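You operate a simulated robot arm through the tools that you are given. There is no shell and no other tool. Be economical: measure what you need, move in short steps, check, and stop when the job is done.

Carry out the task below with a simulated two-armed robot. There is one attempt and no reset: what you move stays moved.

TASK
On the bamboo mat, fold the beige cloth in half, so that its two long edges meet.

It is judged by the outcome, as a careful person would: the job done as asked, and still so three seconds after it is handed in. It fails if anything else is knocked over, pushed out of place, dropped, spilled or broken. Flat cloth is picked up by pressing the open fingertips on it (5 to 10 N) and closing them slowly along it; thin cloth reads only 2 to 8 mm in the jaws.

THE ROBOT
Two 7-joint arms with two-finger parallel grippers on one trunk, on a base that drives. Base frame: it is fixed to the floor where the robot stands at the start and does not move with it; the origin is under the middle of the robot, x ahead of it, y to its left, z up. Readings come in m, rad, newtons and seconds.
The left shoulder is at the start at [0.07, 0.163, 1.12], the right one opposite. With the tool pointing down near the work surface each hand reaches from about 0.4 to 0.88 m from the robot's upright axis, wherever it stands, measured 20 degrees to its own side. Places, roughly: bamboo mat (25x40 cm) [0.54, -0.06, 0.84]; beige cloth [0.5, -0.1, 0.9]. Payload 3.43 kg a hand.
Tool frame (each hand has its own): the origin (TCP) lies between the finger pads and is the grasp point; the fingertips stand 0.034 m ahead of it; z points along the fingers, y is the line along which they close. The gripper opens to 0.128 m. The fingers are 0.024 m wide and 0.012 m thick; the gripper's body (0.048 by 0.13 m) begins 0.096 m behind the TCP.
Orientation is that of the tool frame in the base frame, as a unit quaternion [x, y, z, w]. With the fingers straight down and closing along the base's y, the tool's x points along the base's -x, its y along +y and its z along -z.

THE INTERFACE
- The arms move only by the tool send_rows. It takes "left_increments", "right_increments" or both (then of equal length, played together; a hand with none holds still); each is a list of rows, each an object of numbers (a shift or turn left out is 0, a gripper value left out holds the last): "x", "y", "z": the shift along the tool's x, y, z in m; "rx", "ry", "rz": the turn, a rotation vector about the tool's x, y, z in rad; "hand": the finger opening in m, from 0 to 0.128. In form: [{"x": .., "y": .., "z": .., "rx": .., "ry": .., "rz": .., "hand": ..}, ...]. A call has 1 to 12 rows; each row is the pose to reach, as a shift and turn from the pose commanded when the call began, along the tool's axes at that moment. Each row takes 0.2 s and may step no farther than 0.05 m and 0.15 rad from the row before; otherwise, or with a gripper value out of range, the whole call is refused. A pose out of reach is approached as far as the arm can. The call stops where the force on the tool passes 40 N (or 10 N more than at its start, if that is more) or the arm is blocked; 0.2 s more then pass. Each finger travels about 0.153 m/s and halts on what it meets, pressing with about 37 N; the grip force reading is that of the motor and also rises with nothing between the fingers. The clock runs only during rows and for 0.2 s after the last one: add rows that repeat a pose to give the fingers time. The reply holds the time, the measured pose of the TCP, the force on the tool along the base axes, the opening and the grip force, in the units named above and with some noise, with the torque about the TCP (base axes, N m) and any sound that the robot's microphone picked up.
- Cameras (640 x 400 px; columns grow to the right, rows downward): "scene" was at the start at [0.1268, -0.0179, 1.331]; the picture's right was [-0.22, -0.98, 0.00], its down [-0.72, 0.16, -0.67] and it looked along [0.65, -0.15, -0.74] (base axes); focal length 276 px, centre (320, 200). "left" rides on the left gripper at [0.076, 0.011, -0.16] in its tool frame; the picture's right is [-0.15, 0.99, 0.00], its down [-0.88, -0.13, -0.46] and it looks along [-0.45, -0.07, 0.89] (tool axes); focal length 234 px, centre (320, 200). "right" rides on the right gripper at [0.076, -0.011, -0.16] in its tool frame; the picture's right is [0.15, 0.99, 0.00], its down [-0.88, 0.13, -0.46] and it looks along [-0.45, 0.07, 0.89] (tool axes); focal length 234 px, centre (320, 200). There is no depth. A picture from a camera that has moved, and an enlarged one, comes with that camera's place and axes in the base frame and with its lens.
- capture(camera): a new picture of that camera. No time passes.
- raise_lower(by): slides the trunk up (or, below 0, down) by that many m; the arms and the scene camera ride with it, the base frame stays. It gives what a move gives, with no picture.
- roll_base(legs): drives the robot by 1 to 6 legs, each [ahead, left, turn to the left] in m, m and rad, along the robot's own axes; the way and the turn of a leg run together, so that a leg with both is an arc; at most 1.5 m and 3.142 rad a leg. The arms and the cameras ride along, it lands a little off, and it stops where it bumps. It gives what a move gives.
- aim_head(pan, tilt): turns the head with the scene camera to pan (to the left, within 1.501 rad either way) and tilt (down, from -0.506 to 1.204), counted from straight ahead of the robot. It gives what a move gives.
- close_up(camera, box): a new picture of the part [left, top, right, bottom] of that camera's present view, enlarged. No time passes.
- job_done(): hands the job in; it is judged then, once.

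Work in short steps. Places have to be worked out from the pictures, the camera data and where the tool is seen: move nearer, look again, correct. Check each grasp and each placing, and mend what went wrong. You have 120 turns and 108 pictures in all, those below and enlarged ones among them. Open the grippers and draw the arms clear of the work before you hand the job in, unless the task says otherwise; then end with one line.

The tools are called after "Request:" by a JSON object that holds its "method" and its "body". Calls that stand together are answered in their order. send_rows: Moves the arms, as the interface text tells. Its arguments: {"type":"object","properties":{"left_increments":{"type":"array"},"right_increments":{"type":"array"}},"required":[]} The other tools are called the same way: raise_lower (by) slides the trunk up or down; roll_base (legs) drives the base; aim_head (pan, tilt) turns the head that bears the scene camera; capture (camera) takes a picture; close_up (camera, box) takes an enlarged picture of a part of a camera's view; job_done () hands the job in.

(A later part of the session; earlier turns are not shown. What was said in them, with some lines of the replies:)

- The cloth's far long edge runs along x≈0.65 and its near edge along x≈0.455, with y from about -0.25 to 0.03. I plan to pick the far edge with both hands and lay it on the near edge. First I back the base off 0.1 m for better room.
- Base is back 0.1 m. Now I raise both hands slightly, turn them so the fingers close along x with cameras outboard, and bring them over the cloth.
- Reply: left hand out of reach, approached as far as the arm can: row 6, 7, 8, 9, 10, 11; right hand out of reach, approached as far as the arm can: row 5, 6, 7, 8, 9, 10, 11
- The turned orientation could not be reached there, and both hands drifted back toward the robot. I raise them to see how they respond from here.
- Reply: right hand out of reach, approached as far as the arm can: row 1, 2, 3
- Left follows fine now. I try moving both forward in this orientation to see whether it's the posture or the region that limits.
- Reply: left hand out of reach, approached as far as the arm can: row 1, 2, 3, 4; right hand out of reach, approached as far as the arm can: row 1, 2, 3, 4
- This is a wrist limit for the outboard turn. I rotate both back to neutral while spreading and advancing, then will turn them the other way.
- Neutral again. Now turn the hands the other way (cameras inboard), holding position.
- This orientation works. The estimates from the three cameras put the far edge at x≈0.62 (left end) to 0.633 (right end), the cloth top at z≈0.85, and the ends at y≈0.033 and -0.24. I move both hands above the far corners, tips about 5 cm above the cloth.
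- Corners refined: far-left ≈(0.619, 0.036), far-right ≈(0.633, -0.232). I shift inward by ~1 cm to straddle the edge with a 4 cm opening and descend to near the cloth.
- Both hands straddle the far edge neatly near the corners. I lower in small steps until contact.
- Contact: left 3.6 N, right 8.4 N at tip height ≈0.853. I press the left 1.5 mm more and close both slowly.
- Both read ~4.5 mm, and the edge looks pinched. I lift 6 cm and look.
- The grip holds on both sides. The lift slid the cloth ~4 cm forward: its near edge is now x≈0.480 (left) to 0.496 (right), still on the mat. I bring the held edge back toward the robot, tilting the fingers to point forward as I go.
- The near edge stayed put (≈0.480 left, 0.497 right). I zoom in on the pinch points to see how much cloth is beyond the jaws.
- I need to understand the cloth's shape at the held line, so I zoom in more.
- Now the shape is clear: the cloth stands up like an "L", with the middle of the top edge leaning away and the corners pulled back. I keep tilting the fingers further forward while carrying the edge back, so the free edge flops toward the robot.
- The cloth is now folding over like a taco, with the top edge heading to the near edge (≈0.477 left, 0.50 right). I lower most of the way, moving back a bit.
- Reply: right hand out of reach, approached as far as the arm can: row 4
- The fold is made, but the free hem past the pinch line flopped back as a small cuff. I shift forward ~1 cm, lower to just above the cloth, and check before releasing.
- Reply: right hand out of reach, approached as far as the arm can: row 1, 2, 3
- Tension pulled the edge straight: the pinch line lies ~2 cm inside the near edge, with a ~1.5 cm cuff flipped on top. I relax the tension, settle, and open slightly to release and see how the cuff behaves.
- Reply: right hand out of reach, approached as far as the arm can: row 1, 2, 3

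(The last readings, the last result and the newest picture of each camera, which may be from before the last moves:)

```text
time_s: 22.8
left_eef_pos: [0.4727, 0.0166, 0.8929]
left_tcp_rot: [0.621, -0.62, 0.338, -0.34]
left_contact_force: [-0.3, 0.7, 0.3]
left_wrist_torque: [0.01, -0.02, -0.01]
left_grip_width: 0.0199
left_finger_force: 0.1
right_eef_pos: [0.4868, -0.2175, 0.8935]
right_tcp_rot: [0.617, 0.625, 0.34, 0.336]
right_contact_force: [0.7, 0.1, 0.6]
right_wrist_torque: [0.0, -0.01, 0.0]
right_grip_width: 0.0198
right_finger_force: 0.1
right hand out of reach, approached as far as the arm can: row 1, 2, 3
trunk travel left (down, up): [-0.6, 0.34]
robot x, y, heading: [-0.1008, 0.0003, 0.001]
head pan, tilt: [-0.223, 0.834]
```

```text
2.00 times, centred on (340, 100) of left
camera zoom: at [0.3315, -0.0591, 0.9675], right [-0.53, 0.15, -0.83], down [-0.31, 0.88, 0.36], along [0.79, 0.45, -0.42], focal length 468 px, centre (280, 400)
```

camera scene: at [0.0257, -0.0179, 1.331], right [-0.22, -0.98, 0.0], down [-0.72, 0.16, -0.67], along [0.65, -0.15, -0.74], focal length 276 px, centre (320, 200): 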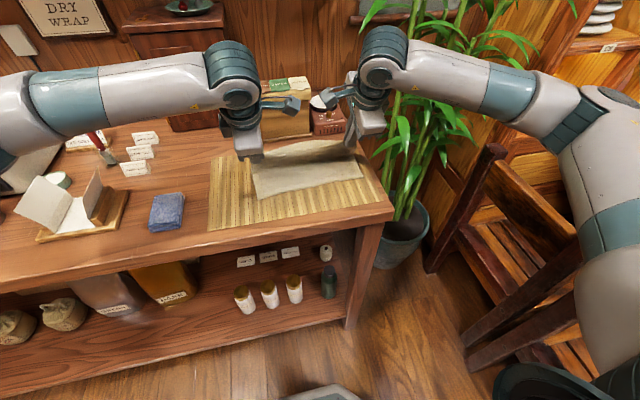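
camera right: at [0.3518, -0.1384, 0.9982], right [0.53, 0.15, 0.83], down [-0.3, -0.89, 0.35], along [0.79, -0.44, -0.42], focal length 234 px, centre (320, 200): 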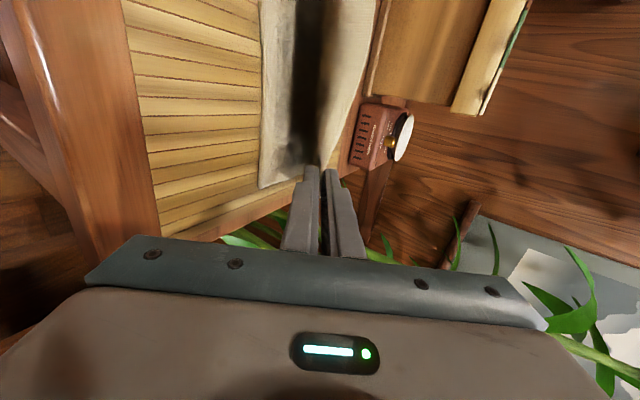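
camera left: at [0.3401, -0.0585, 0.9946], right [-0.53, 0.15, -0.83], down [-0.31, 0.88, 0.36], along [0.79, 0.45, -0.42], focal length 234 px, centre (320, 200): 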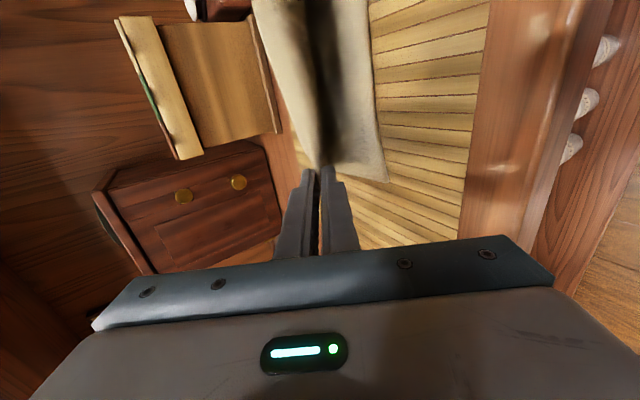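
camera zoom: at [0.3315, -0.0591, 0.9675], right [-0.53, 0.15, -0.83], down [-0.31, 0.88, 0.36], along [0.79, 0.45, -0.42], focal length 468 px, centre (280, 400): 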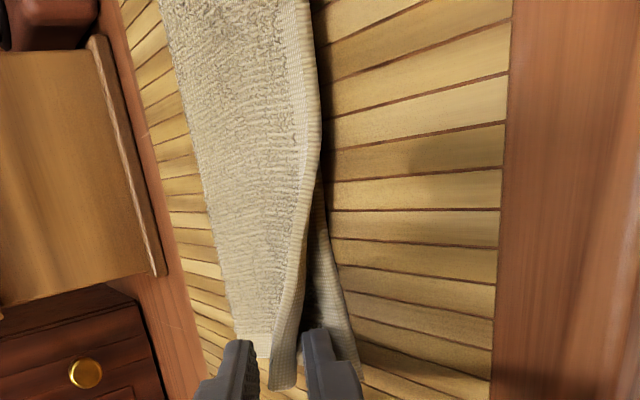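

The middle unrolled itself so the edges meet; only the corners stand up between the fingers. I withdraw the fingers along their axis.

Request:
{"method": "send_rows", "body": {"left_increments": [{"z": -0.01, "hand": 0.03}, {"z": -0.03}, {"z": -0.05}, {"z": -0.08}, {"z": -0.1}], "right_increments": [{"z": -0.01, "hand": 0.03}, {"z": -0.03}, {"z": -0.05}, {"z": -0.08}, {"z": -0.1}]}}

Request:
{"method": "capture", "body": {"camera": "scene"}}

Request:
{"method": "close_up", "body": {"camera": "right", "box": [200, 0, 440, 200]}}

Request:
{"method": "close_up", "body": {"camera": "left", "box": [220, 0, 460, 200]}}

```text
time_s: 24.0
left_eef_pos: [0.3876, 0.0169, 0.945]
left_tcp_rot: [-0.62, 0.621, -0.338, 0.34]
left_contact_force: [-0.7, 0.7, -0.4]
left_wrist_torque: [0.01, 0.0, 0.0]
left_grip_width: 0.0301
left_finger_force: 0.1
right_eef_pos: [0.4706, -0.2136, 0.9222]
right_tcp_rot: [0.616, 0.624, 0.342, 0.337]
right_contact_force: [0.0, -1.0, 0.8]
right_wrist_torque: [0.01, 0.04, 0.0]
right_grip_width: 0.0301
right_finger_force: 0.0
right hand out of reach, approached as far as the arm can: row 2, 3, 4, 5
trunk travel left (down, up): [-0.6, 0.34]
robot x, y, heading: [-0.1011, 0.0012, 0.004]
head pan, tilt: [-0.223, 0.834]
```

```text
71 pictures are left
camera scene: at [0.0253, -0.018, 1.331], right [-0.22, -0.98, 0.0], down [-0.72, 0.16, -0.67], along [0.65, -0.15, -0.74], focal length 276 px, centre (320, 200)
```

scene: 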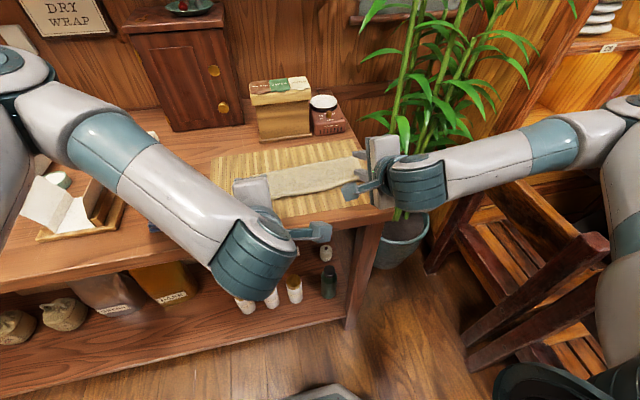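

```text
2.00 times, centred on (320, 100) of right
camera zoom: at [0.3294, -0.1403, 0.9998], right [0.53, 0.15, 0.83], down [-0.3, -0.88, 0.36], along [0.79, -0.44, -0.43], focal length 468 px, centre (320, 400)
```

zoom: 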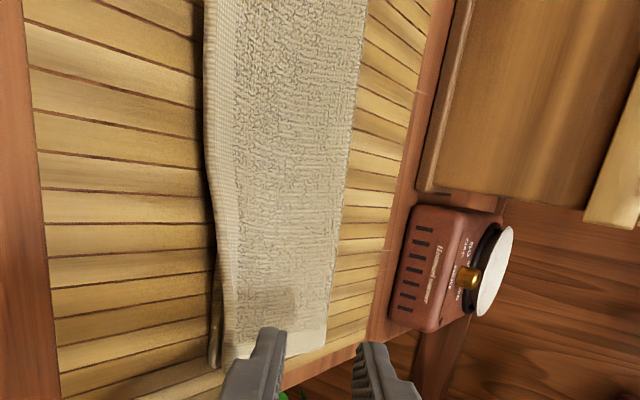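

```text
2.00 times, centred on (340, 100) of left
camera zoom: at [0.2467, -0.0596, 1.0201], right [-0.53, 0.15, -0.83], down [-0.31, 0.88, 0.36], along [0.79, 0.45, -0.42], focal length 468 px, centre (280, 400)
```

zoom: 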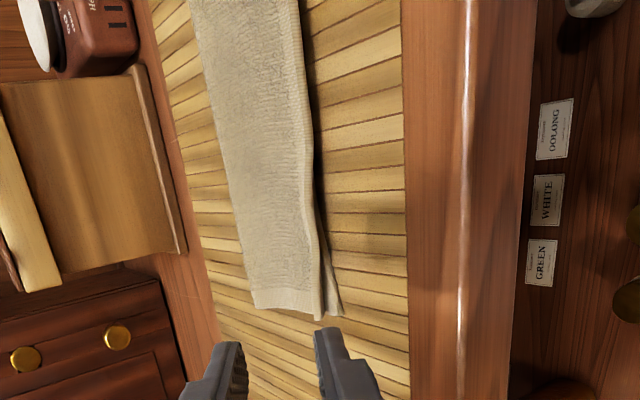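

The fold settled well; the top left corner looks ~1 cm shy of the lower edge. I raise and level both hands and spread them for a clear view.

Request:
{"method": "send_rows", "body": {"left_increments": [{"y": -0.017, "z": -0.011, "rx": -0.05}, {"y": -0.034, "z": -0.022, "rx": -0.15}, {"y": -0.05, "z": -0.033, "rx": -0.28}, {"y": -0.067, "z": -0.043, "rx": -0.41, "x": -0.02}, {"y": -0.084, "z": -0.054, "rx": -0.54, "x": -0.04}, {"y": -0.084, "z": -0.054, "rx": -0.67, "x": -0.06}, {"y": -0.084, "z": -0.054, "rx": -0.8, "x": -0.08}, {"y": -0.084, "z": -0.054, "rx": -0.9, "x": -0.1}, {"y": -0.084, "z": -0.054, "rx": -1.0, "x": -0.12}, {"y": -0.084, "z": -0.054, "rx": -1.0, "x": -0.14}], "right_increments": [{"y": 0.017, "z": -0.011, "rx": 0.05}, {"y": 0.034, "z": -0.022, "rx": 0.15}, {"y": 0.05, "z": -0.033, "rx": 0.28}, {"y": 0.067, "z": -0.043, "rx": 0.41, "x": -0.01}, {"y": 0.084, "z": -0.054, "rx": 0.54, "x": -0.02}, {"y": 0.084, "z": -0.054, "rx": 0.67, "x": -0.04}, {"y": 0.084, "z": -0.054, "rx": 0.8, "x": -0.06}, {"y": 0.084, "z": -0.054, "rx": 0.9, "x": -0.08}, {"y": 0.084, "z": -0.054, "rx": 1.0, "x": -0.1}, {"y": 0.084, "z": -0.054, "rx": 1.0, "x": -0.12}]}}

Request:
{"method": "capture", "body": {"camera": "scene"}}

Request:
{"method": "close_up", "body": {"camera": "scene", "box": [220, 120, 400, 220]}}

```text
time_s: 26.2
left_eef_pos: [0.3883, 0.1573, 1.0434]
left_tcp_rot: [-0.707, 0.707, 0.0, 0.002]
left_contact_force: [0.1, 0.7, 0.0]
left_wrist_torque: [0.0, -0.02, -0.03]
left_grip_width: 0.0299
left_finger_force: 0.0
right_eef_pos: [0.4729, -0.334, 1.023]
right_tcp_rot: [0.703, 0.712, 0.001, 0.0]
right_contact_force: [0.0, 0.2, 0.5]
right_wrist_torque: [0.01, -0.03, -0.02]
right_grip_width: 0.0301
right_finger_force: 0.1
trunk travel left (down, up): [-0.6, 0.34]
robot x, y, heading: [-0.1005, 0.0001, -0.003]
head pan, tilt: [-0.223, 0.834]
```

```text
68 pictures are left
camera scene: at [0.0244, -0.0178, 1.3312], right [-0.22, -0.98, 0.0], down [-0.72, 0.16, -0.67], along [0.66, -0.15, -0.74], focal length 276 px, centre (320, 200)
```

scene: 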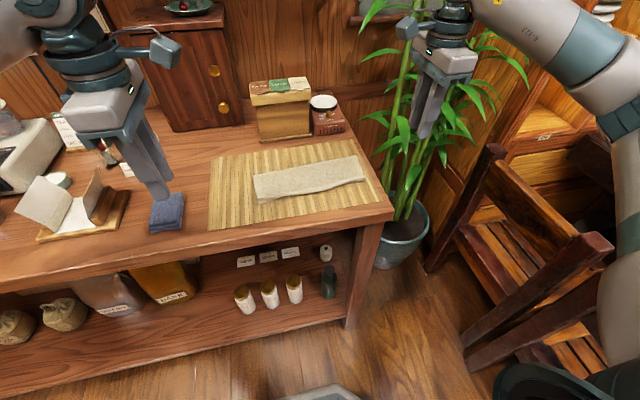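

```text
3.56 times, centred on (310, 170) of scene
camera zoom: at [0.0244, -0.0178, 1.3312], right [-0.22, -0.98, 0.0], down [-0.72, 0.16, -0.67], along [0.66, -0.15, -0.74], focal length 980 px, centre (356, 307)
```

zoom: 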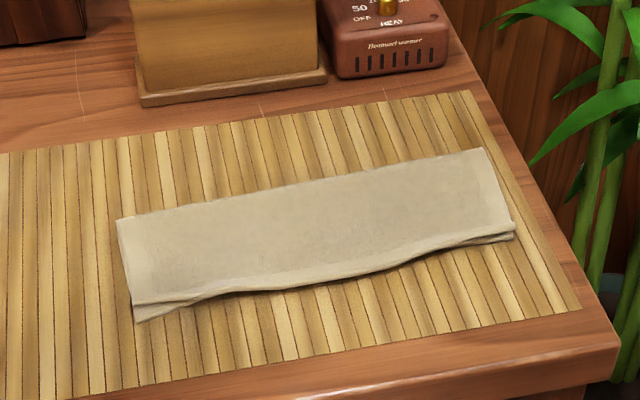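

Looks a good fold; the top layer's near corners are slightly shy of the bottom's. I bring the left camera over to measure the mismatch.

Request:
{"method": "send_rows", "body": {"left_increments": [{"x": 0.03, "y": -0.03}, {"x": 0.06, "y": -0.06}, {"x": 0.1, "y": -0.09}, {"x": 0.1, "y": -0.09}]}}

Request:
{"method": "capture", "body": {"camera": "left"}}

Request:
{"method": "close_up", "body": {"camera": "left", "box": [220, 20, 420, 170]}}

Request:
{"method": "close_up", "body": {"camera": "right", "box": [220, 0, 440, 180]}}

```text
time_s: 27.2
left_eef_pos: [0.4782, 0.0554, 1.0436]
left_tcp_rot: [0.707, -0.707, 0.0, -0.002]
left_contact_force: [0.4, 0.7, -0.7]
left_wrist_torque: [-0.01, -0.02, -0.04]
left_grip_width: 0.0299
left_finger_force: 0.0
right_eef_pos: [0.4734, -0.3322, 1.0221]
right_tcp_rot: [0.703, 0.711, -0.001, 0.001]
right_contact_force: [-0.2, 2.2, 0.5]
right_wrist_torque: [0.0, -0.02, -0.02]
right_grip_width: 0.0299
right_finger_force: 0.0
trunk travel left (down, up): [-0.6, 0.34]
robot x, y, heading: [-0.1014, -0.0045, 0.004]
head pan, tilt: [-0.223, 0.834]
```

```text
66 pictures are left
camera left: at [0.4662, -0.0189, 1.2029], right [-0.99, 0.15, 0.0], down [0.13, 0.88, 0.46], along [0.07, 0.45, -0.89], focal length 234 px, centre (320, 200)
```

left: 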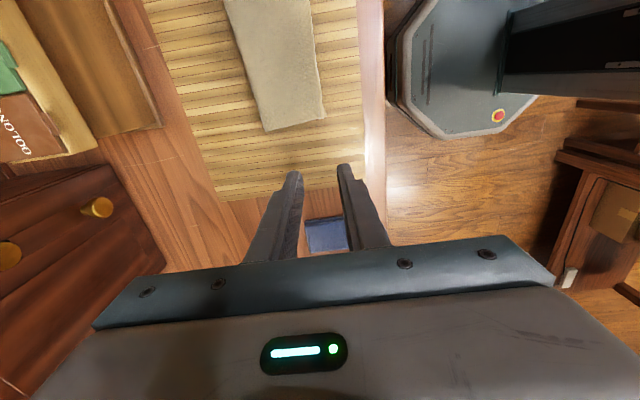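

```text
2.67 times, centred on (320, 95) of left
camera zoom: at [0.4662, -0.0189, 1.2029], right [-0.99, 0.15, 0.0], down [0.13, 0.88, 0.46], along [0.07, 0.45, -0.89], focal length 624 px, centre (320, 480)
```

zoom: 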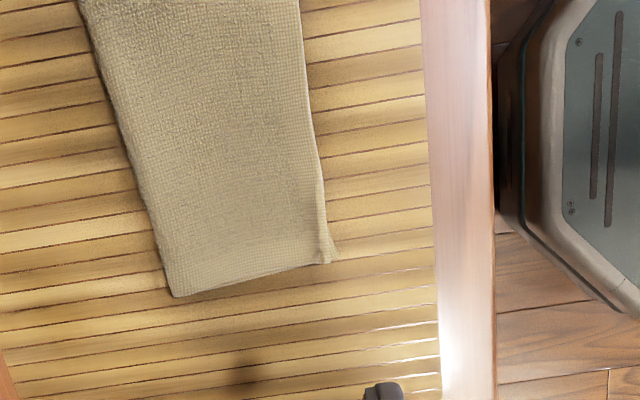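

```text
2.22 times, centred on (330, 90) of right
camera zoom: at [0.461, -0.2556, 1.1812], right [0.99, 0.16, 0.0], down [0.14, -0.88, 0.46], along [0.07, -0.45, -0.89], focal length 520 px, centre (298, 444)
```

zoom: 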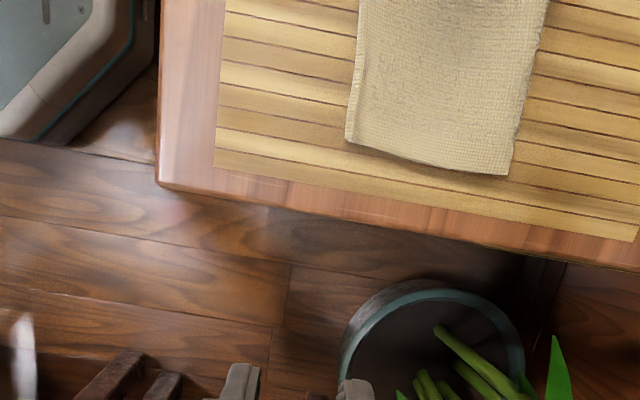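

From above, the edges coincide to within ~6 mm at the left corner and ~3 mm at the right; nothing else has moved. I withdraw both hands up and out, and open them.

Request:
{"method": "send_rows", "body": {"left_increments": [{"z": -0.03, "hand": 0.06}, {"x": -0.04, "z": -0.05}, {"x": -0.08, "y": 0.02, "z": -0.06}, {"x": -0.11, "y": 0.04, "z": -0.06}], "right_increments": [{"z": -0.03, "hand": 0.06}, {"z": -0.05}, {"z": -0.06}, {"z": -0.06}]}}

Request:
{"method": "capture", "body": {"camera": "scene"}}

```text
time_s: 28.2
left_eef_pos: [0.4381, 0.1683, 1.1069]
left_tcp_rot: [-0.707, 0.708, -0.001, 0.001]
left_contact_force: [0.1, 0.7, 0.0]
left_wrist_torque: [-0.01, -0.03, 0.01]
left_grip_width: 0.0601
left_finger_force: 0.0
right_eef_pos: [0.4753, -0.3321, 1.0842]
right_tcp_rot: [0.703, 0.712, 0.0, 0.001]
right_contact_force: [0.0, -0.1, -0.8]
right_wrist_torque: [-0.01, -0.01, -0.01]
right_grip_width: 0.0602
right_finger_force: 0.0
trunk travel left (down, up): [-0.6, 0.34]
robot x, y, heading: [-0.1014, -0.0025, -0.002]
head pan, tilt: [-0.223, 0.834]
```

```text
63 pictures are left
camera scene: at [0.025, -0.0166, 1.3311], right [-0.22, -0.98, 0.0], down [-0.72, 0.16, -0.67], along [0.66, -0.15, -0.74], focal length 276 px, centre (320, 200)
```

scene: 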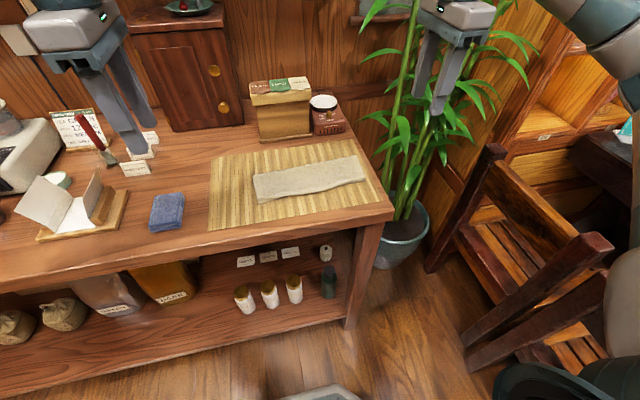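

The cloth lies folded on the mat, the arms are clear, and the rest of the table is as it was. I hand it in.

Request:
{"method": "job_done", "body": {}}

```text
The job is handed in.
```

The beige cloth lies folded in half on the bamboo mat; its long edges meet to about 6 mm at the left corner and 3 mm at the right, and nothing else on the table was moved.
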